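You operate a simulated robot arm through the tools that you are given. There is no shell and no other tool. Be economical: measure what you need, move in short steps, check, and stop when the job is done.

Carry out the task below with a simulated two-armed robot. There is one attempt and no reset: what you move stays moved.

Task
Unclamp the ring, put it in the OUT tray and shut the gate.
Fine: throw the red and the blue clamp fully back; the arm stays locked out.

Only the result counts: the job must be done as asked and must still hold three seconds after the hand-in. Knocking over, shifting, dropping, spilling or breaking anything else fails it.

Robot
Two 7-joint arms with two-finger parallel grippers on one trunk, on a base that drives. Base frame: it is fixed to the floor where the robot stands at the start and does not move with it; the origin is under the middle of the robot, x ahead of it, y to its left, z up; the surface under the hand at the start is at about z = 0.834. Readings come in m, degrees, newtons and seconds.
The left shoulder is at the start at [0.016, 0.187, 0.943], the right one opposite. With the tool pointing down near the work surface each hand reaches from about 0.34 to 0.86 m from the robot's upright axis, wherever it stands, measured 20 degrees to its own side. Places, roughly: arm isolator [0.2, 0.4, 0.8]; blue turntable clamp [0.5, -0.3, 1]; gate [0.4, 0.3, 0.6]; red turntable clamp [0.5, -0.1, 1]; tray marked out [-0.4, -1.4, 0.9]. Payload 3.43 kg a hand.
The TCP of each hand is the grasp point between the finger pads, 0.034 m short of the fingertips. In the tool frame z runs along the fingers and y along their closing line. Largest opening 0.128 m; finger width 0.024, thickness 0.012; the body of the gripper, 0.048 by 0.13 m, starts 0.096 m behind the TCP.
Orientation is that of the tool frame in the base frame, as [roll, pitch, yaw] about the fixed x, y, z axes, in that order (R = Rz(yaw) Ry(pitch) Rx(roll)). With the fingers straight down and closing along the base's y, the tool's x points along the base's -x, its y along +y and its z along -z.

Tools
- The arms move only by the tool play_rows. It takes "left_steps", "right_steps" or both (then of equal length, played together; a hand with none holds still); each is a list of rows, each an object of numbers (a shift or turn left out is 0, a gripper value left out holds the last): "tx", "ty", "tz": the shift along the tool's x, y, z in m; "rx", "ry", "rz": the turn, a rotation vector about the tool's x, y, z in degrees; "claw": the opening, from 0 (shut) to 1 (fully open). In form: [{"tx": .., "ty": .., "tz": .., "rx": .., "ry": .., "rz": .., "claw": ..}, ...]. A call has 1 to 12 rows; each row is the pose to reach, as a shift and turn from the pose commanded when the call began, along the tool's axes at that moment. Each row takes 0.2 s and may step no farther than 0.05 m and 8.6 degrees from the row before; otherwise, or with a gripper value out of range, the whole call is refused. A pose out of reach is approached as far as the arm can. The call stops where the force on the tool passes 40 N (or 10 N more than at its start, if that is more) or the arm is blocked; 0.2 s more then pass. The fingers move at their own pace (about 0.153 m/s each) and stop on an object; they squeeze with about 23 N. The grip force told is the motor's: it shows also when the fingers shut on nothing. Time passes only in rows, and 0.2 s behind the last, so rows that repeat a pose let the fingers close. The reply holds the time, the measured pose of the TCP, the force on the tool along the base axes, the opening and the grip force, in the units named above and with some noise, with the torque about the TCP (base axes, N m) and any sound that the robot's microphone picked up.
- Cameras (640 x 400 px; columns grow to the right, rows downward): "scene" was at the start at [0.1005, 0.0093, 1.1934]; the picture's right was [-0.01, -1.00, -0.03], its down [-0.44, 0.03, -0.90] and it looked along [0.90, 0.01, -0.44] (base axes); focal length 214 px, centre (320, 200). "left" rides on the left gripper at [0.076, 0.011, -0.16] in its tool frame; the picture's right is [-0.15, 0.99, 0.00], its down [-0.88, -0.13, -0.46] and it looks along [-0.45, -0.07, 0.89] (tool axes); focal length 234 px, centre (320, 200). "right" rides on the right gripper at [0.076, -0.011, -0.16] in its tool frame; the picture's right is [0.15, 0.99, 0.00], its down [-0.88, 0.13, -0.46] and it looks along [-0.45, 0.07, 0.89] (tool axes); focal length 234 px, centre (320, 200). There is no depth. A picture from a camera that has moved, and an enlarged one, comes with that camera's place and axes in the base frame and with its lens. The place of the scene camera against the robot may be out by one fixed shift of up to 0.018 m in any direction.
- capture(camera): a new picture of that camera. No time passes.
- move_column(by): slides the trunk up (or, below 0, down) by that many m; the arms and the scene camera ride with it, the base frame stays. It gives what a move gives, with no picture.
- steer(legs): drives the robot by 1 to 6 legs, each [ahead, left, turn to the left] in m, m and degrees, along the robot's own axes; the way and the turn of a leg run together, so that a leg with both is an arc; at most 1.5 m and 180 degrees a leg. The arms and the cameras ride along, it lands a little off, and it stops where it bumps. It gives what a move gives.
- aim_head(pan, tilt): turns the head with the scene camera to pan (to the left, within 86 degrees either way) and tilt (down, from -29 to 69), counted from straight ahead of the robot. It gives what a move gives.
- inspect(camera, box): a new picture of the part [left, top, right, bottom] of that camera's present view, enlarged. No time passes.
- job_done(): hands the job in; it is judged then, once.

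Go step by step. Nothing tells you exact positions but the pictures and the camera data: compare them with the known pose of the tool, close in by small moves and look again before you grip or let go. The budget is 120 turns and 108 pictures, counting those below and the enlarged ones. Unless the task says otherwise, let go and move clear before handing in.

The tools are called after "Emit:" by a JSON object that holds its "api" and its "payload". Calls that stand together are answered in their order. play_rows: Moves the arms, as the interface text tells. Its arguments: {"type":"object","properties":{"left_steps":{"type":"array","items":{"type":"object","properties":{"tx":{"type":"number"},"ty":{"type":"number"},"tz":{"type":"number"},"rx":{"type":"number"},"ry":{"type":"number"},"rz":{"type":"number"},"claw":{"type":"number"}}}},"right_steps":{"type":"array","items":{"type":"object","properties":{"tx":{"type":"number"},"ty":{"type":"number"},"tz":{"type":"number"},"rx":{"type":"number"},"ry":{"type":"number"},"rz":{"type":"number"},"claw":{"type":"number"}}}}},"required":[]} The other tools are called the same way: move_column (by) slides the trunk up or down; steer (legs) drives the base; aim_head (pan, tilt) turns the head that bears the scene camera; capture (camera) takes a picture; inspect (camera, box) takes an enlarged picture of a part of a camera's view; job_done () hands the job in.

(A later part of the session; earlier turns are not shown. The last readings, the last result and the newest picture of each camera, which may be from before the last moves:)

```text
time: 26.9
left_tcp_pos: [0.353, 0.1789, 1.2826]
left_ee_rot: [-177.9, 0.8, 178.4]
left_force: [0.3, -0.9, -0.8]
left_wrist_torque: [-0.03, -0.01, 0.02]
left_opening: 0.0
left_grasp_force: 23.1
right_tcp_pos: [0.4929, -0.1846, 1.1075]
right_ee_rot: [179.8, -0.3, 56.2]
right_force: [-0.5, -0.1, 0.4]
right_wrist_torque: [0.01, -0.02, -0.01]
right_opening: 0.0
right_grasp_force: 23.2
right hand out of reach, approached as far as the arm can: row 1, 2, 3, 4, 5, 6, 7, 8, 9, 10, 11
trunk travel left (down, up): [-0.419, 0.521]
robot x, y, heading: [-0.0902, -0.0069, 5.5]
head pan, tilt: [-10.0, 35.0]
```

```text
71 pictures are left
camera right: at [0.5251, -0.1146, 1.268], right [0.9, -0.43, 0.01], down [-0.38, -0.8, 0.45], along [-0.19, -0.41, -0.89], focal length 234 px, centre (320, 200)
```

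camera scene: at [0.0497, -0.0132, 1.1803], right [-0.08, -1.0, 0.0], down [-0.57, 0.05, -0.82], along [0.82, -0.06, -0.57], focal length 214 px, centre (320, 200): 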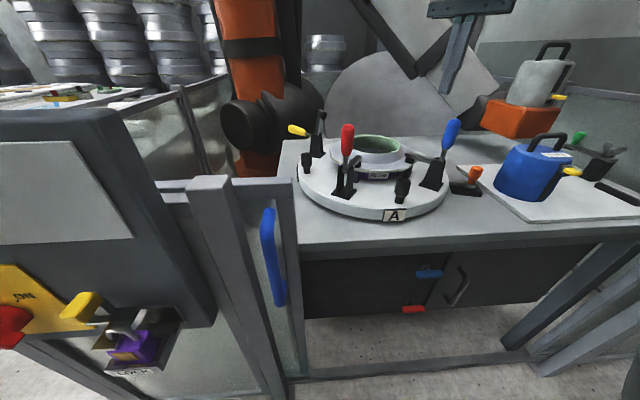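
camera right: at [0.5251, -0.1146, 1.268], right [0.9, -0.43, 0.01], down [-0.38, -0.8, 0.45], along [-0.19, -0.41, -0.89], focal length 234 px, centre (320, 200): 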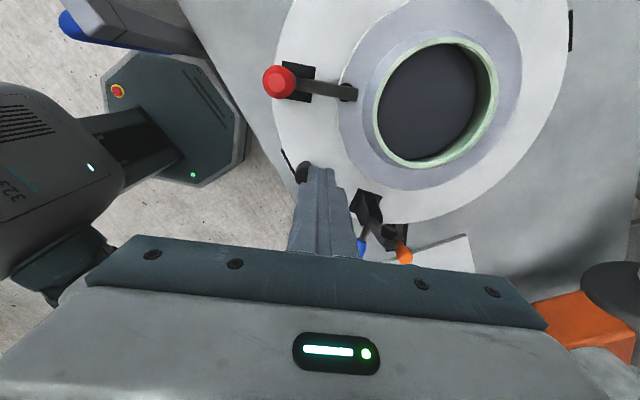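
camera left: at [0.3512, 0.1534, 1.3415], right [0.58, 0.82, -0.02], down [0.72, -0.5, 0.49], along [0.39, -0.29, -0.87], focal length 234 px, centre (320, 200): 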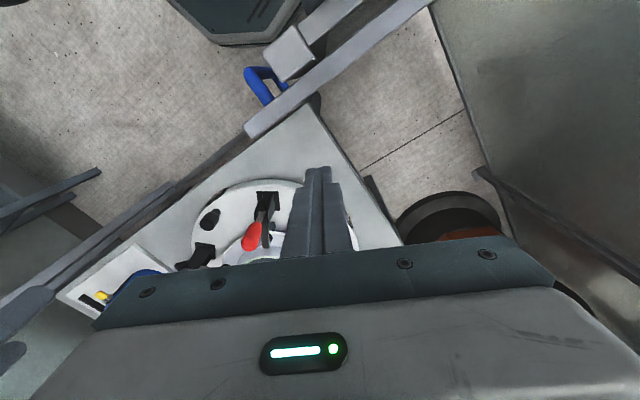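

The right hand can't come further inward from here, so I raise the trunk for clearance and turn the base left to put red well on the right arm's side.

Emit:
{"api": "move_column", "payload": {"by": 0.1}}

Emit:
{"api": "steer", "payload": {"legs": [[0, 0, 18]]}}

Emit:
{"api": "capture", "payload": {"camera": "scene"}}

Emit:
{"api": "capture", "payload": {"camera": "right"}}

```text
time: 28.3
left_tcp_pos: [0.3545, 0.1793, 1.3835]
left_ee_rot: [-178.0, 0.9, 178.4]
left_force: [-0.6, 0.5, -0.3]
left_wrist_torque: [0.02, 0.02, 0.01]
left_opening: 0.0001
left_grasp_force: 22.9
right_tcp_pos: [0.4936, -0.1837, 1.2074]
right_ee_rot: [179.7, -0.2, 56.4]
right_force: [-0.6, 1.4, 1.0]
right_wrist_torque: [-0.01, 0.02, -0.02]
right_opening: 0.0001
right_grasp_force: 23.5
trunk travel left (down, up): [-0.519, 0.421]
robot x, y, heading: [-0.0938, -0.0057, 5.3]
head pan, tilt: [-10.0, 35.0]
```

```text
time: 29.7
left_tcp_pos: [0.2757, 0.3072, 1.3828]
left_ee_rot: [-178.0, 1.0, -163.9]
left_force: [-1.0, -0.5, 0.0]
left_wrist_torque: [-0.01, -0.02, 0.05]
left_opening: 0.0
left_grasp_force: 23.8
right_tcp_pos: [0.5211, 0.0045, 1.2076]
right_ee_rot: [179.6, -0.2, 74.2]
right_force: [0.3, 0.0, -0.3]
right_wrist_torque: [0.03, -0.03, 0.0]
right_opening: 0.0001
right_grasp_force: 23.0
trunk travel left (down, up): [-0.519, 0.421]
robot x, y, heading: [-0.0909, -0.0051, 23.4]
head pan, tilt: [-10.0, 35.0]
```

```text
70 pictures are left
camera scene: at [0.0434, 0.0291, 1.2803], right [0.23, -0.97, 0.0], down [-0.56, -0.13, -0.82], along [0.8, 0.19, -0.57], focal length 214 px, centre (320, 200)
```

scene: 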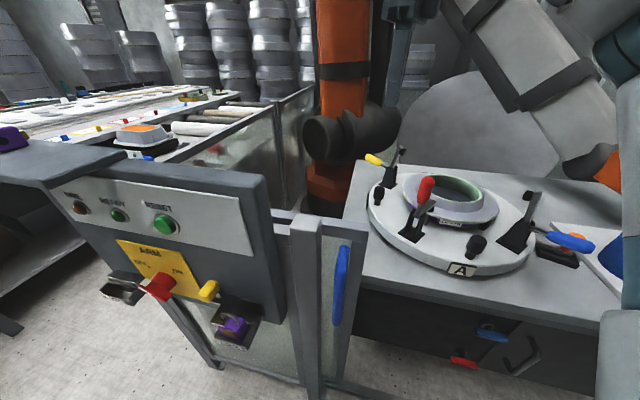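

```text
69 pictures are left
camera right: at [0.5294, 0.08, 1.368], right [0.99, -0.13, 0.01], down [-0.12, -0.88, 0.45], along [-0.05, -0.45, -0.89], focal length 234 px, centre (320, 200)
```

right: 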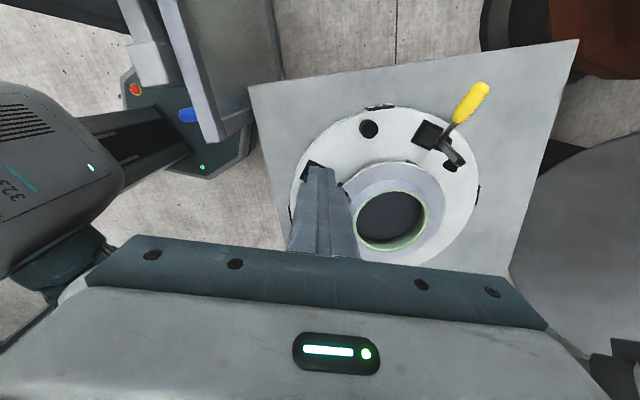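

Now the right hand can approach red from the other side; I move it above the inner side of the red knob.

Emit:
{"api": "play_rows", "payload": {"right_steps": [{"tx": -0.031, "ty": 0.011, "rz": 5}, {"tx": -0.063, "ty": 0.022, "rz": 10, "tz": 0.02}, {"tx": -0.094, "ty": 0.032, "rz": 15, "tz": 0.05}, {"tx": -0.125, "ty": 0.042, "rz": 19.6, "tz": 0.08}]}}

Emit:
{"api": "capture", "payload": {"camera": "right"}}

Emit:
{"api": "capture", "payload": {"camera": "scene"}}

```text
time: 30.7
left_tcp_pos: [0.2755, 0.3051, 1.383]
left_ee_rot: [-178.0, 1.0, -163.9]
left_force: [0.1, 0.2, -0.6]
left_wrist_torque: [0.01, 0.02, 0.02]
left_opening: 0.0006
left_grasp_force: 23.1
right_tcp_pos: [0.5262, -0.1301, 1.1252]
right_ee_rot: [179.9, -0.4, 54.6]
right_force: [0.2, -0.5, -0.5]
right_wrist_torque: [0.01, 0.01, 0.01]
right_opening: 0.0
right_grasp_force: 23.3
trunk travel left (down, up): [-0.519, 0.421]
robot x, y, heading: [-0.095, -0.0037, 23.4]
head pan, tilt: [-10.0, 35.0]
```

```text
68 pictures are left
camera right: at [0.5601, -0.0621, 1.2866], right [0.89, -0.45, 0.0], down [-0.41, -0.8, 0.45], along [-0.2, -0.4, -0.89], focal length 234 px, centre (320, 200)
```

right: 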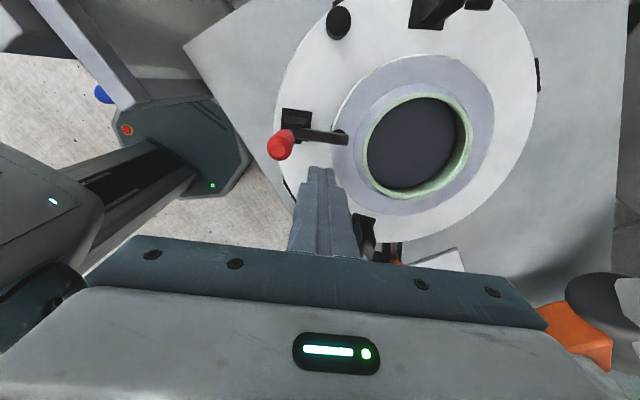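

```text
67 pictures are left
camera scene: at [0.0431, 0.0273, 1.2805], right [0.23, -0.97, 0.0], down [-0.56, -0.13, -0.82], along [0.8, 0.19, -0.57], focal length 214 px, centre (320, 200)
```

scene: 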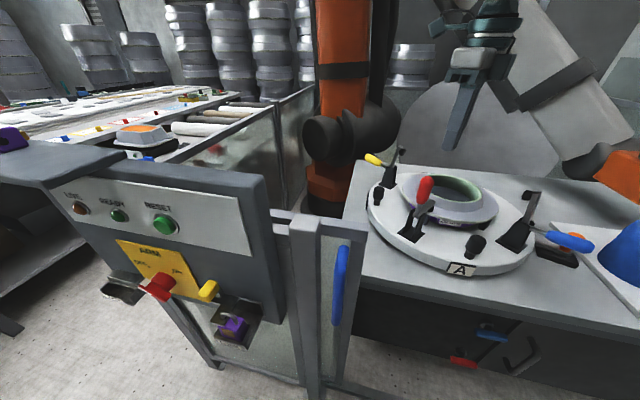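

Red sits about 0.044 m ahead of the finger face. I lower and push it outward, then down.

Emit:
{"api": "play_rows", "payload": {"right_steps": [{"tz": 0.04, "tx": 0.004}, {"tz": 0.082, "tx": 0.004}, {"tz": 0.082, "tx": 0.004, "ty": -0.02}, {"tz": 0.082, "tx": 0.004, "ty": -0.04}, {"tz": 0.082, "tx": 0.004, "ty": -0.06}, {"tz": 0.082, "tx": 0.004, "ty": -0.08}, {"tz": 0.09, "tx": 0.004, "ty": -0.095}, {"tz": 0.1, "tx": 0.004, "ty": -0.1}, {"tz": 0.11, "tx": 0.004, "ty": -0.1}, {"tz": 0.12, "tx": 0.004, "ty": -0.1}, {"tz": 0.13, "tx": 0.004, "ty": -0.1}]}}

Emit:
{"api": "inspect", "payload": {"camera": "scene", "box": [340, 140, 600, 300]}}

```text
time: 33.1
left_tcp_pos: [0.2774, 0.3066, 1.3828]
left_ee_rot: [-178.1, 0.9, -163.8]
left_force: [-0.1, 0.9, 0.6]
left_wrist_torque: [-0.02, -0.03, -0.01]
left_opening: 0.0
left_grasp_force: 23.2
right_tcp_pos: [0.4496, -0.0668, 0.9984]
right_ee_rot: [179.8, -0.3, 54.5]
right_force: [-0.7, -0.6, 0.4]
right_wrist_torque: [0.03, 0.02, 0.02]
right_opening: 0.0
right_grasp_force: 23.4
trunk travel left (down, up): [-0.519, 0.421]
robot x, y, heading: [-0.0931, -0.0048, 23.4]
head pan, tilt: [-10.0, 35.0]
```

```text
2.46 times, centred on (470, 220) of scene
camera zoom: at [0.0437, 0.029, 1.2803], right [0.23, -0.97, 0.0], down [-0.56, -0.13, -0.82], along [0.8, 0.19, -0.57], focal length 528 px, centre (-49, 151)
```

zoom: 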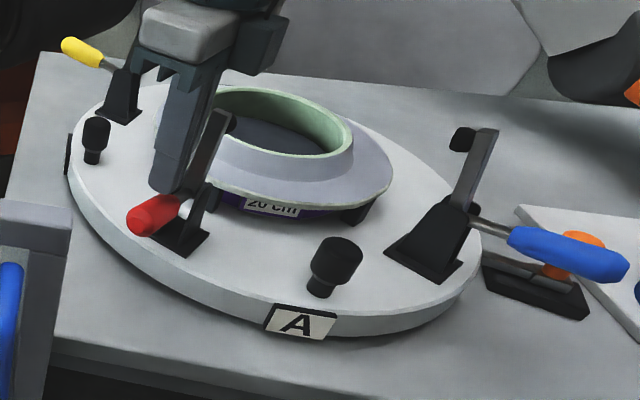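

Red has gone over and lies nearly level; I press to the stop, then lift away.

Emit:
{"api": "play_rows", "payload": {"right_steps": [{"tz": 0.008}, {"tz": 0.016}, {"tz": 0.024}]}}

Emit:
{"api": "play_rows", "payload": {"right_steps": [{"tz": -0.04}, {"tz": -0.08}, {"tz": -0.12}, {"tz": -0.15}]}}

Emit:
{"api": "inspect", "payload": {"camera": "scene", "box": [340, 140, 600, 300]}}

Emit:
{"api": "capture", "payload": {"camera": "right"}}

```text
time: 33.7
left_tcp_pos: [0.2743, 0.3073, 1.3851]
left_ee_rot: [-177.8, 0.9, -163.9]
left_force: [0.7, -0.3, 0.1]
left_wrist_torque: [0.03, 0.03, -0.03]
left_opening: 0.0001
left_grasp_force: 23.2
right_tcp_pos: [0.4499, -0.064, 0.9902]
right_ee_rot: [179.6, -1.1, 54.6]
right_force: [-6.4, -2.5, 21.9]
right_wrist_torque: [-0.03, 0.45, 0.04]
right_opening: 0.0
right_grasp_force: 23.2
trunk travel left (down, up): [-0.519, 0.421]
robot x, y, heading: [-0.0932, -0.0063, 23.4]
head pan, tilt: [-10.0, 35.0]
stopped in row 2 (right hand): the force on the tool passed its limit at 48 N (the readings are from after the stop); the commanded pose is now the measured one
```

```text
time: 34.7
left_tcp_pos: [0.2751, 0.3065, 1.3827]
left_ee_rot: [-178.0, 1.0, -163.8]
left_force: [-0.7, 0.7, -0.7]
left_wrist_torque: [0.03, -0.03, 0.0]
left_opening: 0.0
left_grasp_force: 22.8
right_tcp_pos: [0.4462, -0.0649, 1.1401]
right_ee_rot: [179.6, -0.9, 54.6]
right_force: [-0.9, -0.7, -0.3]
right_wrist_torque: [0.01, -0.04, -0.04]
right_opening: 0.0001
right_grasp_force: 22.9
trunk travel left (down, up): [-0.519, 0.421]
robot x, y, heading: [-0.0898, -0.0069, 23.5]
head pan, tilt: [-10.0, 35.0]
```

```text
2.46 times, centred on (470, 220) of scene
camera zoom: at [0.0427, 0.0289, 1.2804], right [0.23, -0.97, 0.0], down [-0.56, -0.13, -0.82], along [0.8, 0.19, -0.57], focal length 528 px, centre (-49, 151)
```

zoom: 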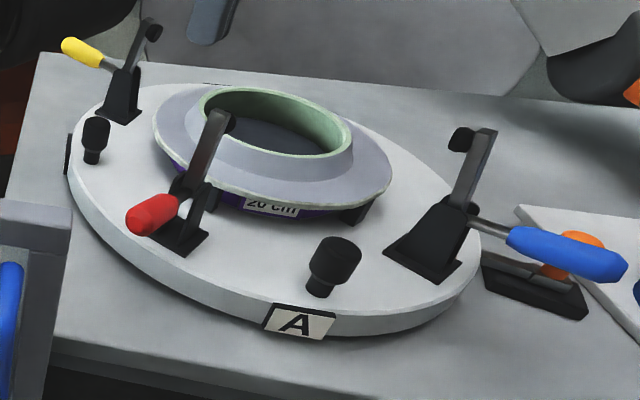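

```text
64 pictures are left
camera right: at [0.4788, 0.0026, 1.3017], right [0.89, -0.45, 0.01], down [-0.41, -0.8, 0.44], along [-0.19, -0.4, -0.9], focal length 234 px, centre (320, 200)
```

right: 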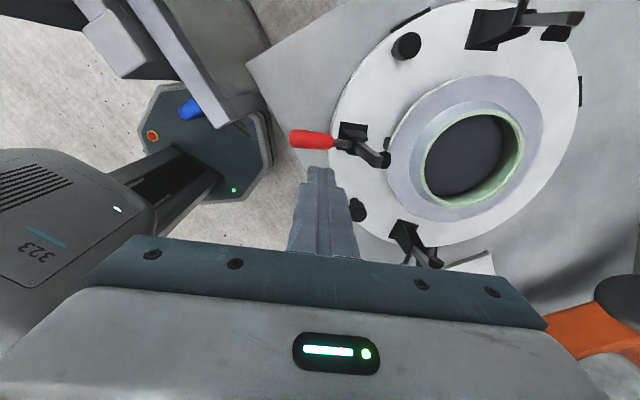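

Both clamps are fully back, matching yellow. Next I bring the right hand over the near side of the ring collar, with the closing line radial, to look at the ring closely.

Emit:
{"api": "play_rows", "payload": {"right_steps": [{"tx": -0.008, "ty": 0.039, "rz": -7}, {"tx": -0.017, "ty": 0.078, "rz": -14}, {"tx": -0.026, "ty": 0.117, "rz": -21}, {"tx": -0.034, "ty": 0.156, "rz": -28}, {"tx": -0.043, "ty": 0.195, "rz": -35.4}]}}

Emit:
{"api": "capture", "payload": {"camera": "right"}}

Emit:
{"api": "inspect", "payload": {"camera": "scene", "box": [390, 160, 550, 260]}}

```text
time: 35.9
left_tcp_pos: [0.2762, 0.3068, 1.3822]
left_ee_rot: [-178.0, 0.8, -163.8]
left_force: [0.2, -0.4, -0.1]
left_wrist_torque: [-0.01, 0.02, -0.01]
left_opening: 0.0001
left_grasp_force: 22.9
right_tcp_pos: [0.5835, -0.2172, 1.1377]
right_ee_rot: [179.3, -0.5, 90.1]
right_force: [0.2, 0.7, -1.3]
right_wrist_torque: [-0.01, -0.01, 0.01]
right_opening: 0.0001
right_grasp_force: 23.1
trunk travel left (down, up): [-0.519, 0.421]
robot x, y, heading: [-0.0926, -0.0049, 23.2]
head pan, tilt: [-10.0, 35.0]
```

```text
63 pictures are left
camera right: at [0.5705, -0.1416, 1.2978], right [0.99, 0.15, 0.02], down [0.12, -0.88, 0.45], along [0.08, -0.44, -0.89], focal length 234 px, centre (320, 200)
```

right: 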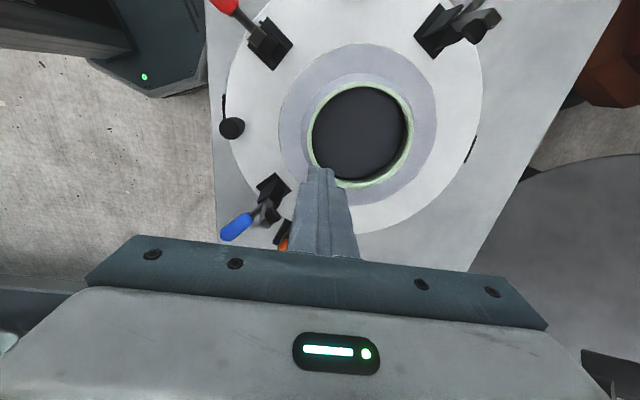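

```text
4.00 times, centred on (470, 210) of scene
camera zoom: at [0.0444, 0.0283, 1.2802], right [0.23, -0.97, 0.0], down [-0.56, -0.13, -0.82], along [0.8, 0.19, -0.57], focal length 858 px, centre (-280, 160)
```

zoom: 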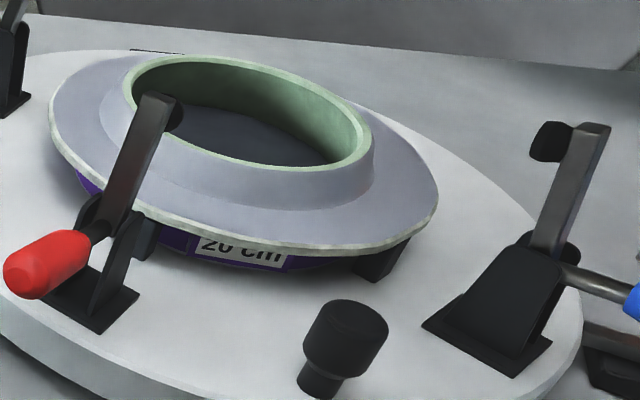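

The collar is roughly 0.16 m across outside and 0.14 m inside, with its rim at z about 0.935, centred near [0.645, -0.208]. A centred grip with the fingers spreading inside the bore should carry the ring without tilt; I centre the shut fingers above it.

Emit:
{"api": "play_rows", "payload": {"right_steps": [{"tx": 0.004, "ty": 0.03, "tz": 0.03}, {"tx": 0.009, "ty": 0.0615, "tz": 0.07}, {"tx": 0.009, "ty": 0.0615, "tz": 0.11}, {"tx": 0.009, "ty": 0.0615, "tz": 0.14}]}}

Emit:
{"api": "capture", "payload": {"camera": "right"}}

Emit:
{"api": "inspect", "payload": {"camera": "scene", "box": [390, 140, 550, 240]}}

```text
refused: row 2 steps farther than a row can; nothing moved
```

```text
61 pictures are left
camera right: at [0.5705, -0.1416, 1.2978], right [0.99, 0.15, 0.02], down [0.12, -0.88, 0.45], along [0.08, -0.44, -0.89], focal length 234 px, centre (320, 200)
```

right: 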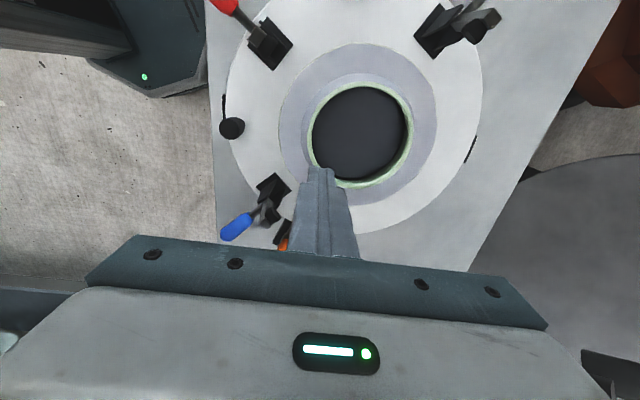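

```text
4.00 times, centred on (470, 190) of scene
camera zoom: at [0.0444, 0.0283, 1.2802], right [0.23, -0.97, 0.0], down [-0.56, -0.13, -0.82], along [0.8, 0.19, -0.57], focal length 858 px, centre (-280, 240)
```

zoom: 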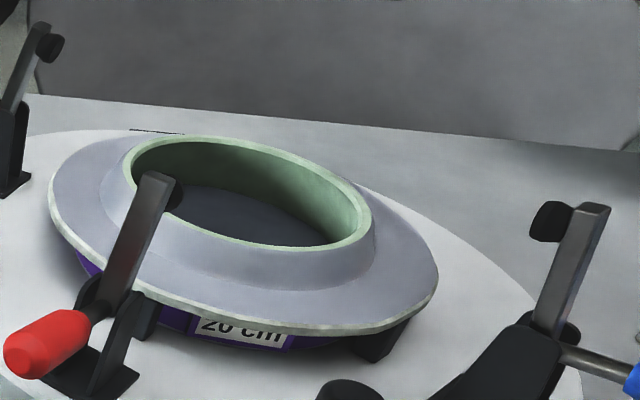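

One row was too long; I repeat the move in smaller steps.

Emit:
{"api": "play_rows", "payload": {"right_steps": [{"tx": 0.004, "ty": 0.03, "tz": 0.02}, {"tx": 0.009, "ty": 0.0615, "tz": 0.04}, {"tx": 0.009, "ty": 0.0615, "tz": 0.08}, {"tx": 0.009, "ty": 0.0615, "tz": 0.12}, {"tx": 0.009, "ty": 0.0615, "tz": 0.14}]}}

Emit:
{"api": "capture", "payload": {"camera": "right"}}

Emit:
{"api": "inspect", "payload": {"camera": "scene", "box": [390, 140, 550, 240]}}

```text
time: 37.1
left_tcp_pos: [0.2771, 0.3064, 1.382]
left_ee_rot: [-178.1, 0.8, -163.8]
left_force: [0.9, 0.0, 0.3]
left_wrist_torque: [-0.01, 0.02, 0.0]
left_opening: 0.0003
left_grasp_force: 23.3
right_tcp_pos: [0.6445, -0.2022, 0.9996]
right_ee_rot: [179.1, -0.4, 90.0]
right_force: [0.3, -0.4, 0.3]
right_wrist_torque: [0.0, 0.0, 0.0]
right_opening: 0.0001
right_grasp_force: 23.2
trunk travel left (down, up): [-0.519, 0.421]
robot x, y, heading: [-0.0928, -0.0077, 23.4]
head pan, tilt: [-10.0, 35.0]
```

```text
59 pictures are left
camera right: at [0.6308, -0.1284, 1.16], right [0.99, 0.15, 0.02], down [0.12, -0.88, 0.45], along [0.08, -0.44, -0.89], focal length 234 px, centre (320, 200)
```

right: 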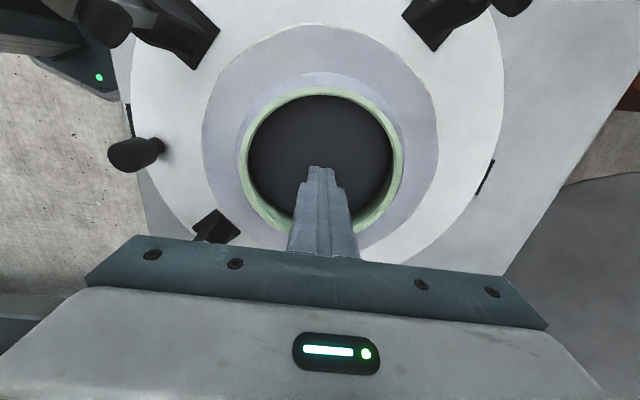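

```text
4.00 times, centred on (470, 190) of scene
camera zoom: at [0.0436, 0.0288, 1.2804], right [0.23, -0.97, 0.0], down [-0.56, -0.13, -0.82], along [0.8, 0.19, -0.57], focal length 858 px, centre (-280, 240)
```

zoom: 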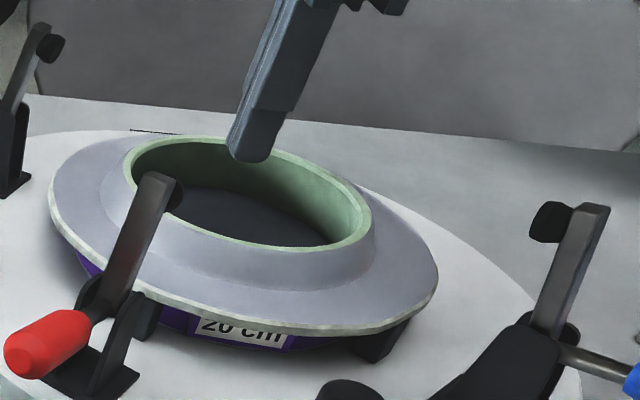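

The hand is well centred (bore about 0.142 m, finger span up to 0.152 m). I go down into the bore.

Emit:
{"api": "play_rows", "payload": {"right_steps": [{"tz": 0.02}, {"tz": 0.04}, {"tz": 0.055}, {"tz": 0.068}]}}

Emit:
{"api": "inspect", "payload": {"camera": "scene", "box": [390, 140, 550, 240]}}

```text
time: 38.1
left_tcp_pos: [0.2764, 0.3064, 1.3833]
left_ee_rot: [-178.1, 0.9, -163.8]
left_force: [0.6, -0.6, -0.6]
left_wrist_torque: [-0.02, 0.01, -0.02]
left_opening: 0.0001
left_grasp_force: 23.2
right_tcp_pos: [0.6483, -0.2028, 0.9311]
right_ee_rot: [179.1, -0.5, 89.9]
right_force: [0.2, 0.1, -0.1]
right_wrist_torque: [-0.05, -0.01, -0.02]
right_opening: 0.0
right_grasp_force: 23.1
trunk travel left (down, up): [-0.519, 0.421]
robot x, y, heading: [-0.0903, -0.001, 23.3]
head pan, tilt: [-10.0, 35.0]
```

```text
4.00 times, centred on (470, 190) of scene
camera zoom: at [0.0441, 0.0289, 1.2803], right [0.23, -0.97, 0.0], down [-0.56, -0.13, -0.82], along [0.8, 0.19, -0.57], focal length 858 px, centre (-280, 240)
```

zoom: 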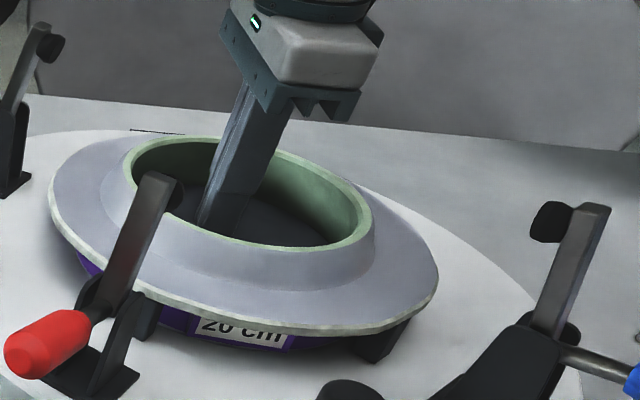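

The tips are inside the bore and free. I open the fingers against the wall.

Emit:
{"api": "play_rows", "payload": {"right_steps": [{"claw": 0.5}, {"claw": 0.8}, {"claw": 1}, {"claw": 1}, {"claw": 1}]}}

Emit:
{"api": "inspect", "payload": {"camera": "scene", "box": [390, 140, 550, 240]}}

Emit:
{"api": "capture", "payload": {"camera": "right"}}

```text
time: 39.3
left_tcp_pos: [0.2763, 0.3075, 1.3833]
left_ee_rot: [-177.9, 0.9, -163.8]
left_force: [0.3, 0.6, 0.2]
left_wrist_torque: [0.01, 0.04, -0.01]
left_opening: 0.0003
left_grasp_force: 23.3
right_tcp_pos: [0.6477, -0.2037, 0.932]
right_ee_rot: [179.1, -0.6, 90.1]
right_force: [-0.4, -0.4, 0.0]
right_wrist_torque: [0.01, 0.06, -0.11]
right_opening: 0.1201
right_grasp_force: 0.0
trunk travel left (down, up): [-0.519, 0.421]
robot x, y, heading: [-0.0906, -0.0032, 23.6]
head pan, tilt: [-10.0, 35.0]
```

```text
4.00 times, centred on (470, 190) of scene
camera zoom: at [0.0437, 0.0289, 1.2803], right [0.23, -0.97, 0.0], down [-0.56, -0.13, -0.82], along [0.8, 0.19, -0.57], focal length 858 px, centre (-280, 240)
```

zoom: 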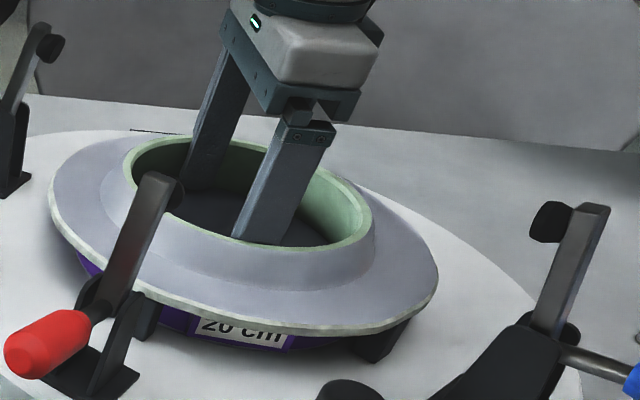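

```text
55 pictures are left
camera right: at [0.6345, -0.1283, 1.0923], right [0.99, 0.15, 0.02], down [0.12, -0.88, 0.45], along [0.08, -0.44, -0.89], focal length 234 px, centre (320, 200)
```

right: 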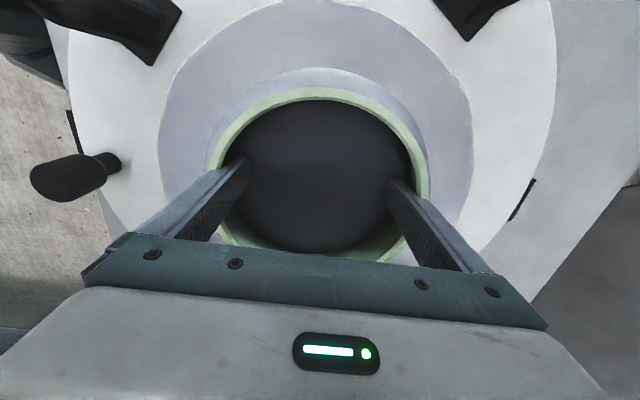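

The fingers stopped at 0.120 m, so they press on the wall. I test-lift by 3 cm.

Emit:
{"api": "play_rows", "payload": {"right_steps": [{"tz": -0.01}, {"tz": -0.02}, {"tz": -0.03}, {"tz": -0.03}]}}

Emit:
{"api": "inspect", "payload": {"camera": "scene", "box": [390, 140, 550, 240]}}

```text
time: 40.3
left_tcp_pos: [0.2774, 0.3059, 1.3831]
left_ee_rot: [-178.0, 0.8, -163.7]
left_force: [1.3, 0.2, 0.3]
left_wrist_torque: [0.0, 0.0, 0.0]
left_opening: 0.0
left_grasp_force: 22.7
right_tcp_pos: [0.6468, -0.2039, 0.9614]
right_ee_rot: [179.1, -0.5, 89.9]
right_force: [-0.1, 0.0, -3.8]
right_wrist_torque: [-0.03, -0.01, -0.02]
right_opening: 0.1201
right_grasp_force: 0.1
trunk travel left (down, up): [-0.519, 0.421]
robot x, y, heading: [-0.0919, -0.0054, 23.3]
head pan, tilt: [-10.0, 35.0]
```

```text
4.00 times, centred on (470, 190) of scene
camera zoom: at [0.0441, 0.0288, 1.2803], right [0.23, -0.97, 0.0], down [-0.56, -0.13, -0.82], along [0.8, 0.19, -0.57], focal length 858 px, centre (-280, 240)
```

zoom: 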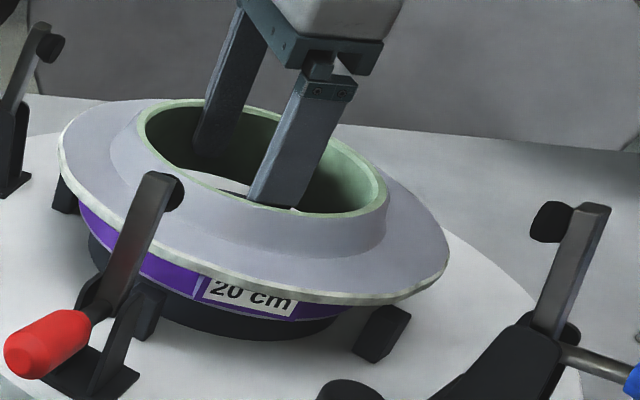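

The ring weighs about 4 N and hangs level and firm. I lift it clear of the upright clamp arms.

Emit:
{"api": "play_rows", "payload": {"right_steps": [{"tz": -0.02}, {"tz": -0.04}, {"tz": -0.06}, {"tz": -0.08}, {"tz": -0.1}, {"tz": -0.12}, {"tz": -0.14}, {"tz": -0.16}, {"tz": -0.18}, {"tz": -0.2}]}}

Emit:
{"api": "capture", "payload": {"camera": "scene"}}

```text
time: 42.5
left_tcp_pos: [0.276, 0.3056, 1.3839]
left_ee_rot: [-178.0, 0.9, -163.8]
left_force: [-0.2, -0.5, 0.9]
left_wrist_torque: [0.0, 0.0, -0.02]
left_opening: 0.0002
left_grasp_force: 22.9
right_tcp_pos: [0.6434, -0.2052, 1.1626]
right_ee_rot: [179.1, -0.6, 90.0]
right_force: [-0.5, -0.2, -4.5]
right_wrist_torque: [0.0, 0.0, -0.02]
right_opening: 0.1198
right_grasp_force: 0.0
trunk travel left (down, up): [-0.519, 0.421]
robot x, y, heading: [-0.0938, -0.0082, 23.0]
head pan, tilt: [-10.0, 35.0]
```

```text
53 pictures are left
camera scene: at [0.0436, 0.0292, 1.2803], right [0.23, -0.97, 0.0], down [-0.56, -0.13, -0.82], along [0.8, 0.19, -0.57], focal length 214 px, centre (320, 200)
```

scene: 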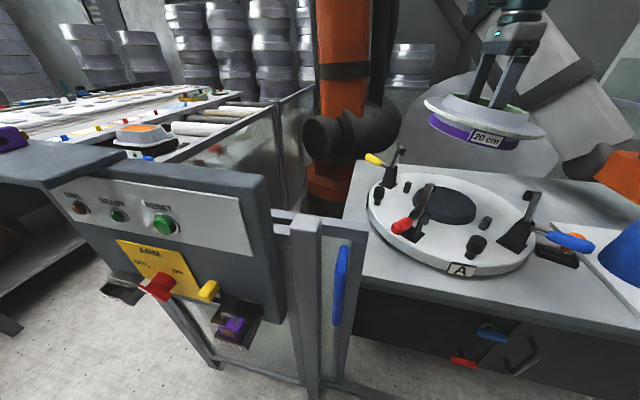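

The ring is free. I raise the trunk for clearance, back away from the table and turn right to find the OUT tray.

Emit:
{"api": "move_column", "payload": {"by": 0.1}}

Emit:
{"api": "steer", "payload": {"legs": [[-0.2, 0, 0], [0, 0, -60]]}}

Emit:
{"api": "aim_head", "payload": {"pan": -30, "tilt": 30}}

Emit:
{"api": "capture", "payload": {"camera": "scene"}}

```text
time: 43.8
left_tcp_pos: [0.2774, 0.3067, 1.4826]
left_ee_rot: [-178.0, 0.9, -163.8]
left_force: [0.0, -0.3, 0.7]
left_wrist_torque: [-0.01, 0.01, 0.01]
left_opening: 0.0002
left_grasp_force: 23.0
right_tcp_pos: [0.6451, -0.2058, 1.2619]
right_ee_rot: [179.0, -0.5, 89.9]
right_force: [0.3, 0.1, -2.8]
right_wrist_torque: [0.05, 0.04, 0.01]
right_opening: 0.1201
right_grasp_force: 0.0
trunk travel left (down, up): [-0.619, 0.321]
robot x, y, heading: [-0.0892, -0.0061, 23.6]
head pan, tilt: [-10.0, 35.0]
```

```text
time: 48.0
left_tcp_pos: [0.1769, -0.2461, 1.4824]
left_ee_rot: [-177.9, 1.0, 136.2]
left_force: [-0.3, -0.7, 0.1]
left_wrist_torque: [-0.02, -0.01, 0.01]
left_opening: 0.0
left_grasp_force: 22.9
right_tcp_pos: [-0.0836, -0.8221, 1.263]
right_ee_rot: [179.1, -0.5, 30.0]
right_force: [0.8, -0.1, -2.7]
right_wrist_torque: [0.0, -0.03, 0.01]
right_opening: 0.1201
right_grasp_force: 0.0
trunk travel left (down, up): [-0.619, 0.321]
robot x, y, heading: [-0.2769, -0.0833, -36.7]
head pan, tilt: [-10.0, 35.0]
```

```text
time: 48.9
left_tcp_pos: [0.1758, -0.2474, 1.4827]
left_ee_rot: [-178.1, 0.9, 136.3]
left_force: [0.4, 0.4, 0.0]
left_wrist_torque: [-0.04, -0.01, 0.0]
left_opening: 0.0
left_grasp_force: 23.3
right_tcp_pos: [-0.0841, -0.8214, 1.2625]
right_ee_rot: [179.1, -0.4, 29.9]
right_force: [-0.3, -0.2, -4.2]
right_wrist_torque: [-0.03, 0.02, 0.01]
right_opening: 0.12
right_grasp_force: 0.2
trunk travel left (down, up): [-0.619, 0.321]
robot x, y, heading: [-0.2783, -0.0811, -36.6]
head pan, tilt: [-30.0, 30.0]
```

```text
52 pictures are left
camera scene: at [-0.1979, -0.2049, 1.388], right [-0.92, -0.4, 0.0], down [-0.2, 0.46, -0.87], along [0.34, -0.79, -0.5], focal length 214 px, centre (320, 200)
```

scene: 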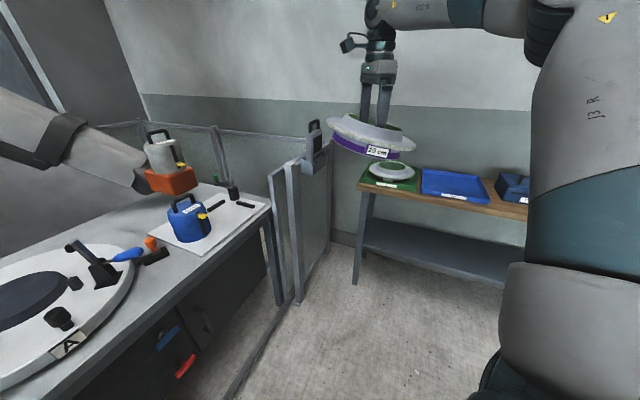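

The shelf shows a green tray already holding a ring-like part and an empty blue tray. I zoom in for the labels.

Emit:
{"api": "inspect", "payload": {"camera": "scene", "box": [340, 140, 540, 265]}}

Emit:
{"api": "steer", "payload": {"legs": [[0, 0, -45]]}}

Emit:
{"api": "aim_head", "payload": {"pan": 10, "tilt": 20}}

Emit:
{"api": "capture", "payload": {"camera": "scene"}}

```text
3.20 times, centred on (440, 202) of scene
camera zoom: at [-0.1979, -0.2049, 1.388], right [-0.92, -0.4, 0.0], down [-0.2, 0.46, -0.87], along [0.34, -0.79, -0.5], focal length 686 px, centre (-64, 192)
```

zoom: 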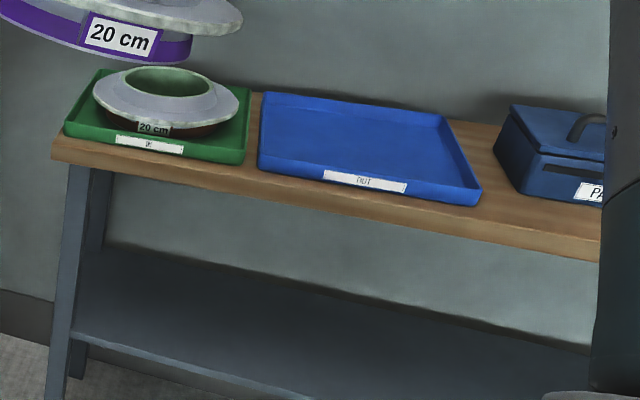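

```text
time: 51.3
left_tcp_pos: [-0.0713, -0.5201, 1.4828]
left_ee_rot: [-178.0, 1.0, 91.1]
left_force: [0.9, 0.7, -0.1]
left_wrist_torque: [-0.01, -0.01, 0.01]
left_opening: 0.0003
left_grasp_force: 22.6
right_tcp_pos: [-0.6614, -0.7426, 1.2634]
right_ee_rot: [179.1, -0.3, -15.1]
right_force: [-0.5, -0.1, -3.3]
right_wrist_torque: [0.02, -0.01, -0.02]
right_opening: 0.1202
right_grasp_force: 0.0
trunk travel left (down, up): [-0.619, 0.321]
robot x, y, heading: [-0.2747, -0.0833, -81.8]
head pan, tilt: [-30.0, 30.0]
```

```text
time: 52.4
left_tcp_pos: [-0.0716, -0.5199, 1.483]
left_ee_rot: [-178.1, 0.8, 91.1]
left_force: [-0.6, -0.1, 0.4]
left_wrist_torque: [0.01, -0.02, -0.02]
left_opening: 0.0
left_grasp_force: 23.3
right_tcp_pos: [-0.6628, -0.742, 1.2624]
right_ee_rot: [179.1, -0.4, -15.1]
right_force: [0.3, -0.4, -3.9]
right_wrist_torque: [0.0, -0.02, 0.01]
right_opening: 0.1201
right_grasp_force: 0.1
trunk travel left (down, up): [-0.619, 0.321]
robot x, y, heading: [-0.2744, -0.085, -81.5]
head pan, tilt: [10.0, 20.0]
```

```text
50 pictures are left
camera scene: at [-0.238, -0.2299, 1.4041], right [-0.95, -0.31, 0.0], down [-0.11, 0.33, -0.94], along [0.29, -0.89, -0.34], focal length 214 px, centre (320, 200)
```

scene: 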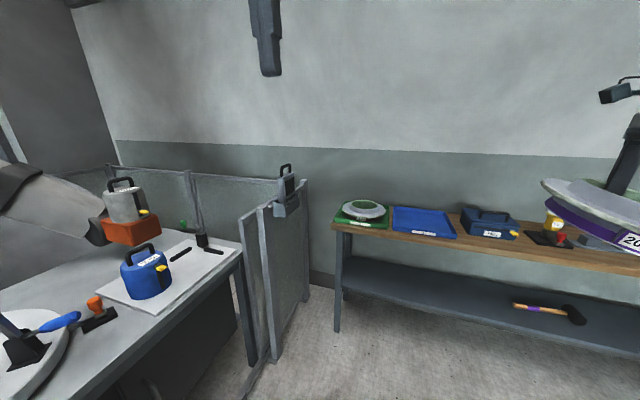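

OUT is the blue tray, centred near [-0.44, -1.41, 0.9]. I bring the hand more inward, square up to the shelf and drive towards it.

Emit:
{"api": "play_rows", "payload": {"right_steps": [{"tx": 0.028, "ty": -0.012}, {"tx": 0.055, "ty": -0.024}, {"tx": 0.083, "ty": -0.036}, {"tx": 0.11, "ty": -0.048}, {"tx": 0.138, "ty": -0.06}]}}

Emit:
{"api": "steer", "payload": {"legs": [[0, 0, -8.4], [0.5, 0.17, 0]]}}

Emit:
{"api": "aim_head", "payload": {"pan": -25, "tilt": 40}}

Emit:
{"api": "capture", "payload": {"camera": "scene"}}

Emit:
{"api": "capture", "payload": {"camera": "right"}}

```text
time: 53.6
left_tcp_pos: [-0.0712, -0.5208, 1.4822]
left_ee_rot: [-177.9, 0.9, 91.1]
left_force: [-0.5, 0.2, -0.2]
left_wrist_torque: [-0.01, 0.0, -0.02]
left_opening: 0.0001
left_grasp_force: 23.4
right_tcp_pos: [-0.5115, -0.7203, 1.2626]
right_ee_rot: [179.1, -0.4, -15.1]
right_force: [0.0, -0.6, -4.1]
right_wrist_torque: [0.04, 0.0, 0.02]
right_opening: 0.1202
right_grasp_force: 0.0
trunk travel left (down, up): [-0.619, 0.321]
robot x, y, heading: [-0.2779, -0.085, -81.6]
head pan, tilt: [10.0, 20.0]
```

```text
time: 57.3
left_tcp_pos: [0.0317, -1.0409, 1.4839]
left_ee_rot: [-178.1, 0.8, 82.6]
left_force: [-0.1, -0.2, 0.0]
left_wrist_torque: [-0.02, -0.03, 0.0]
left_opening: 0.0
left_grasp_force: 22.7
right_tcp_pos: [-0.4329, -1.1726, 1.2621]
right_ee_rot: [179.1, -0.5, -23.7]
right_force: [0.5, 0.0, -4.4]
right_wrist_torque: [-0.02, 0.04, -0.01]
right_opening: 0.1205
right_grasp_force: 0.1
trunk travel left (down, up): [-0.619, 0.321]
robot x, y, heading: [-0.104, -0.578, -90.4]
head pan, tilt: [10.0, 20.0]
```

```text
time: 58.3
left_tcp_pos: [0.0324, -1.0421, 1.4837]
left_ee_rot: [-178.0, 0.8, 82.6]
left_force: [-0.8, 0.6, -0.3]
left_wrist_torque: [-0.02, 0.02, 0.0]
left_opening: 0.0
left_grasp_force: 22.6
right_tcp_pos: [-0.4321, -1.1739, 1.2631]
right_ee_rot: [179.2, -0.5, -23.6]
right_force: [0.3, 1.2, -4.0]
right_wrist_torque: [-0.01, 0.01, -0.01]
right_opening: 0.1208
right_grasp_force: 0.0
trunk travel left (down, up): [-0.619, 0.321]
robot x, y, heading: [-0.1048, -0.5785, -90.2]
head pan, tilt: [-25.0, 40.0]
```

```text
49 pictures are left
camera scene: at [-0.1395, -0.7141, 1.3728], right [-0.9, 0.43, 0.0], down [0.27, 0.58, -0.77], along [-0.33, -0.69, -0.64], focal length 214 px, centre (320, 200)
```

scene: 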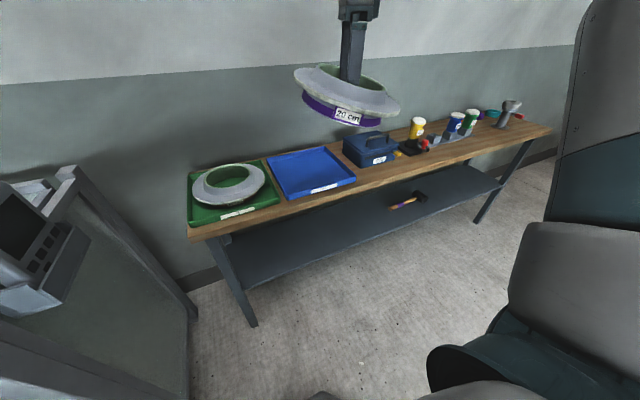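

```text
48 pictures are left
camera right: at [-0.3583, -1.1902, 1.4229], right [-0.26, -0.96, 0.02], down [-0.86, 0.24, 0.45], along [-0.44, 0.1, -0.89], focal length 234 px, centre (320, 200)
```

right: 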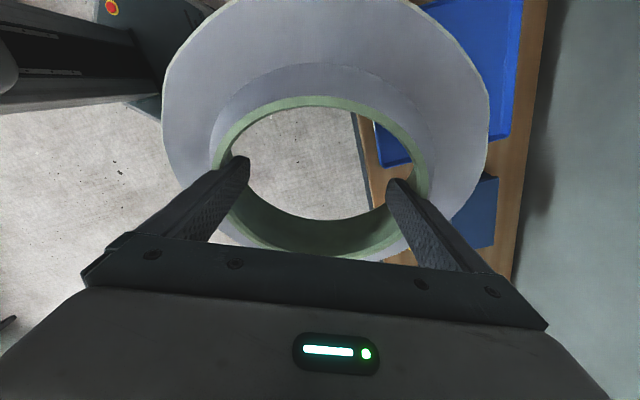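

The OUT tray spans about x -0.55..-0.30, y -1.26..-1.57. I drive a bit nearer and then reach forward over its middle.

Emit:
{"api": "steer", "payload": {"legs": [[0.15, 0.01, 0]]}}

Emit:
{"api": "play_rows", "payload": {"right_steps": [{"tx": 0.014, "ty": 0.032}, {"tx": 0.028, "ty": 0.065}, {"tx": 0.034, "ty": 0.08}]}}

Emit:
{"api": "capture", "payload": {"camera": "scene"}}

Emit:
{"api": "capture", "payload": {"camera": "right"}}

```text
time: 59.7
left_tcp_pos: [0.0412, -1.1878, 1.4834]
left_ee_rot: [-178.0, 0.9, 82.6]
left_force: [0.8, 1.5, 1.2]
left_wrist_torque: [-0.03, -0.02, -0.03]
left_opening: 0.0
left_grasp_force: 23.4
right_tcp_pos: [-0.4222, -1.3206, 1.2638]
right_ee_rot: [179.1, -0.5, -23.6]
right_force: [0.4, 0.2, -3.7]
right_wrist_torque: [-0.02, -0.06, 0.01]
right_opening: 0.1206
right_grasp_force: 0.1
trunk travel left (down, up): [-0.619, 0.321]
robot x, y, heading: [-0.0958, -0.729, -90.4]
head pan, tilt: [-25.0, 40.0]
```

```text
time: 60.5
left_tcp_pos: [0.0412, -1.1886, 1.4834]
left_ee_rot: [-178.0, 1.0, 82.5]
left_force: [-0.8, 0.7, 0.2]
left_wrist_torque: [-0.04, 0.0, 0.03]
left_opening: 0.0
left_grasp_force: 23.1
right_tcp_pos: [-0.4285, -1.3957, 1.2576]
right_ee_rot: [179.0, -0.7, -23.8]
right_force: [0.2, 0.6, -3.5]
right_wrist_torque: [-0.04, -0.01, 0.0]
right_opening: 0.1204
right_grasp_force: 0.0
right hand out of reach, approached as far as the arm can: row 3
trunk travel left (down, up): [-0.619, 0.321]
robot x, y, heading: [-0.0958, -0.7287, -90.5]
head pan, tilt: [-25.0, 40.0]
```

```text
47 pictures are left
camera scene: at [-0.1303, -0.8622, 1.3729], right [-0.9, 0.43, 0.0], down [0.27, 0.58, -0.77], along [-0.33, -0.69, -0.64], focal length 214 px, centre (320, 200)
```

scene: 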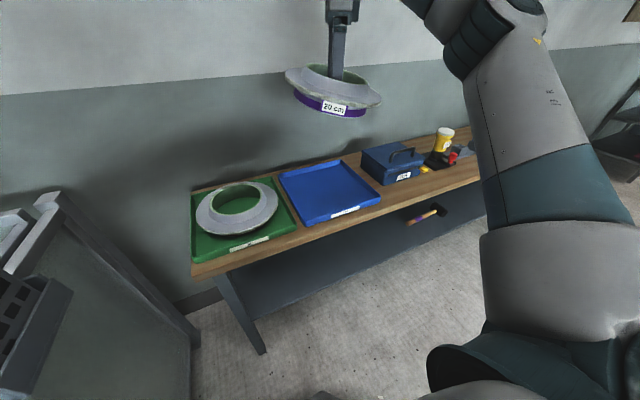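

```text
46 pictures are left
camera right: at [-0.3553, -1.4131, 1.418], right [-0.26, -0.96, 0.02], down [-0.86, 0.24, 0.45], along [-0.44, 0.1, -0.89], focal length 234 px, centre (320, 200)
```

right: 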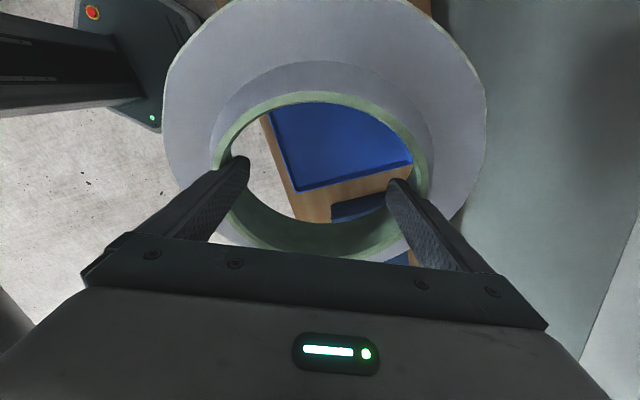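

The tray is slightly further back than thought, with its centre near [-0.43, -1.45]. I drive on 5 cm, lower the trunk and look again.

Emit:
{"api": "steer", "payload": {"legs": [[0.06, 0, 0]]}}

Emit:
{"api": "move_column", "payload": {"by": -0.16}}

Emit:
{"api": "capture", "payload": {"camera": "scene"}}

Emit:
{"api": "capture", "payload": {"camera": "right"}}

```text
time: 61.4
left_tcp_pos: [0.04, -1.2449, 1.4844]
left_ee_rot: [-178.1, 1.1, 82.6]
left_force: [-0.1, -0.1, 0.4]
left_wrist_torque: [-0.01, 0.02, -0.01]
left_opening: 0.0
left_grasp_force: 22.9
right_tcp_pos: [-0.4276, -1.4534, 1.2592]
right_ee_rot: [178.8, -0.7, -23.6]
right_force: [-0.2, 0.5, -4.4]
right_wrist_torque: [-0.01, 0.01, 0.02]
right_opening: 0.1206
right_grasp_force: 0.0
trunk travel left (down, up): [-0.619, 0.321]
robot x, y, heading: [-0.0968, -0.7866, -90.3]
head pan, tilt: [-25.0, 40.0]
```

```text
time: 63.3
left_tcp_pos: [0.0399, -1.249, 1.3228]
left_ee_rot: [-177.8, 1.0, 82.5]
left_force: [0.2, 0.2, -0.1]
left_wrist_torque: [-0.01, -0.02, -0.04]
left_opening: 0.0
left_grasp_force: 22.9
right_tcp_pos: [-0.4299, -1.457, 1.0969]
right_ee_rot: [179.0, -0.6, -23.6]
right_force: [-0.8, -0.1, -3.1]
right_wrist_torque: [0.0, 0.01, -0.04]
right_opening: 0.1209
right_grasp_force: 0.2
trunk travel left (down, up): [-0.459, 0.481]
robot x, y, heading: [-0.0967, -0.7882, -90.1]
head pan, tilt: [-25.0, 40.0]
```

```text
45 pictures are left
camera scene: at [-0.1307, -0.9222, 1.2128], right [-0.9, 0.43, 0.0], down [0.27, 0.58, -0.77], along [-0.33, -0.69, -0.64], focal length 214 px, centre (320, 200)
```

scene: 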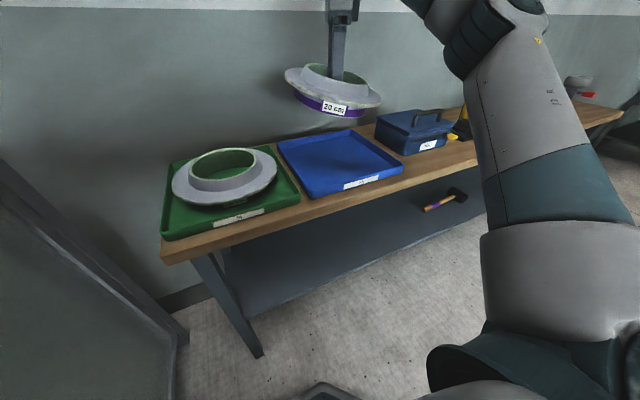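

```text
44 pictures are left
camera right: at [-0.3552, -1.4726, 1.2579], right [-0.26, -0.96, 0.02], down [-0.86, 0.24, 0.45], along [-0.44, 0.1, -0.89], focal length 234 px, centre (320, 200)
```

right: 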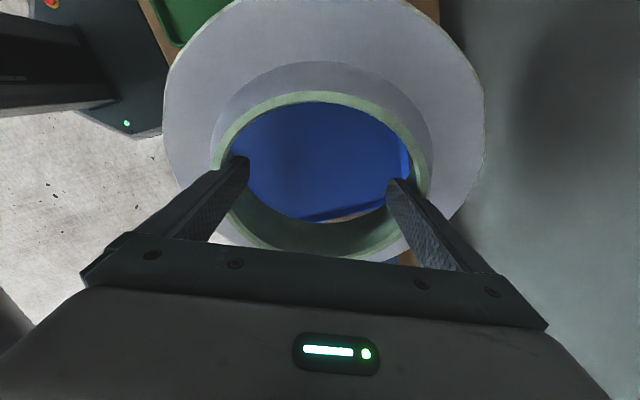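

The tray rim is at z about 0.884, with its centre near [-0.44, -1.46], so the hand is almost centred. I shift 1 cm and lower in stages.

Emit:
{"api": "play_rows", "payload": {"right_steps": [{"tx": -0.011, "ty": 0.003, "tz": 0.02}, {"tx": -0.011, "ty": 0.003, "tz": 0.05}, {"tx": -0.011, "ty": 0.003, "tz": 0.08}, {"tx": -0.011, "ty": 0.003, "tz": 0.11}, {"tx": -0.011, "ty": 0.003, "tz": 0.13}]}}

Emit:
{"api": "inspect", "payload": {"camera": "scene", "box": [240, 60, 440, 210]}}

Emit:
{"api": "capture", "payload": {"camera": "right"}}

```text
time: 64.5
left_tcp_pos: [0.0402, -1.2484, 1.3229]
left_ee_rot: [-177.9, 1.0, 82.6]
left_force: [-0.4, -0.3, -0.5]
left_wrist_torque: [-0.01, 0.0, 0.02]
left_opening: 0.0004
left_grasp_force: 23.1
right_tcp_pos: [-0.4388, -1.4573, 0.9669]
right_ee_rot: [179.0, -0.8, -23.5]
right_force: [-0.3, 0.5, -3.4]
right_wrist_torque: [0.02, -0.02, 0.04]
right_opening: 0.1212
right_grasp_force: 0.1
trunk travel left (down, up): [-0.459, 0.481]
robot x, y, heading: [-0.0998, -0.7833, -90.4]
head pan, tilt: [-25.0, 40.0]
```

```text
2.67 times, centred on (340, 135) of scene
camera zoom: at [-0.1307, -0.9224, 1.2127], right [-0.9, 0.43, 0.0], down [0.27, 0.58, -0.77], along [-0.33, -0.69, -0.64], focal length 572 px, centre (267, 373)
```

zoom: 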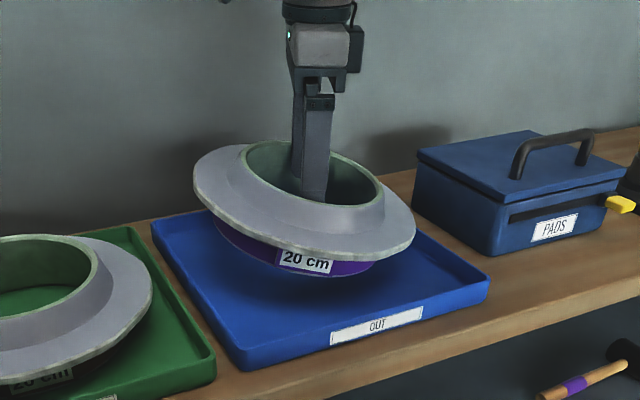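

```text
42 pictures are left
camera right: at [-0.3652, -1.4742, 1.1275], right [-0.26, -0.96, 0.02], down [-0.86, 0.24, 0.45], along [-0.44, 0.1, -0.89], focal length 234 px, centre (320, 200)
```

right: 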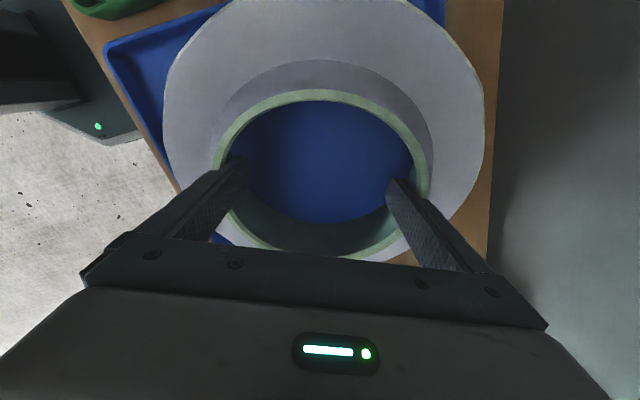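

The ring is over the tray with margin all round. I lower in small steps until it touches.

Emit:
{"api": "play_rows", "payload": {"right_steps": [{"tz": 0.01}, {"tz": 0.02}, {"tz": 0.028}, {"tz": 0.034}, {"tz": 0.04}, {"tz": 0.04}]}}

Emit:
{"api": "inspect", "payload": {"camera": "scene", "box": [240, 80, 440, 210]}}

```text
time: 65.9
left_tcp_pos: [0.0413, -1.2489, 1.3239]
left_ee_rot: [-177.9, 1.0, 82.6]
left_force: [-0.6, 0.8, 0.0]
left_wrist_torque: [-0.02, 0.01, 0.02]
left_opening: 0.0
left_grasp_force: 22.7
right_tcp_pos: [-0.4395, -1.4578, 0.9277]
right_ee_rot: [179.0, -0.6, -23.7]
right_force: [-0.2, 0.3, -3.4]
right_wrist_torque: [0.02, 0.02, 0.01]
right_opening: 0.1208
right_grasp_force: 0.1
trunk travel left (down, up): [-0.459, 0.481]
robot x, y, heading: [-0.0976, -0.7876, -90.1]
head pan, tilt: [-25.0, 40.0]
```

```text
3.08 times, centred on (340, 145) of scene
camera zoom: at [-0.1308, -0.9223, 1.2127], right [-0.9, 0.43, 0.0], down [0.28, 0.58, -0.77], along [-0.33, -0.69, -0.64], focal length 660 px, centre (258, 369)
```

zoom: 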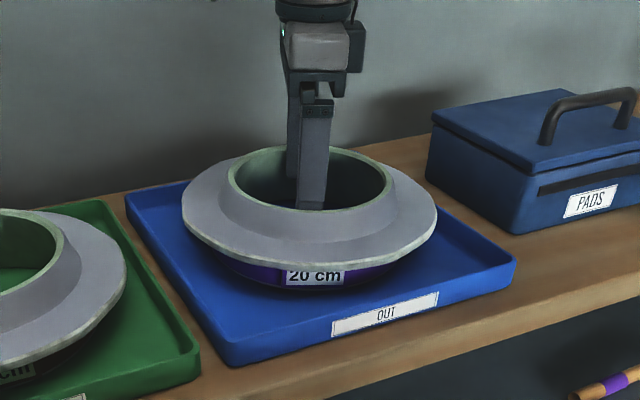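

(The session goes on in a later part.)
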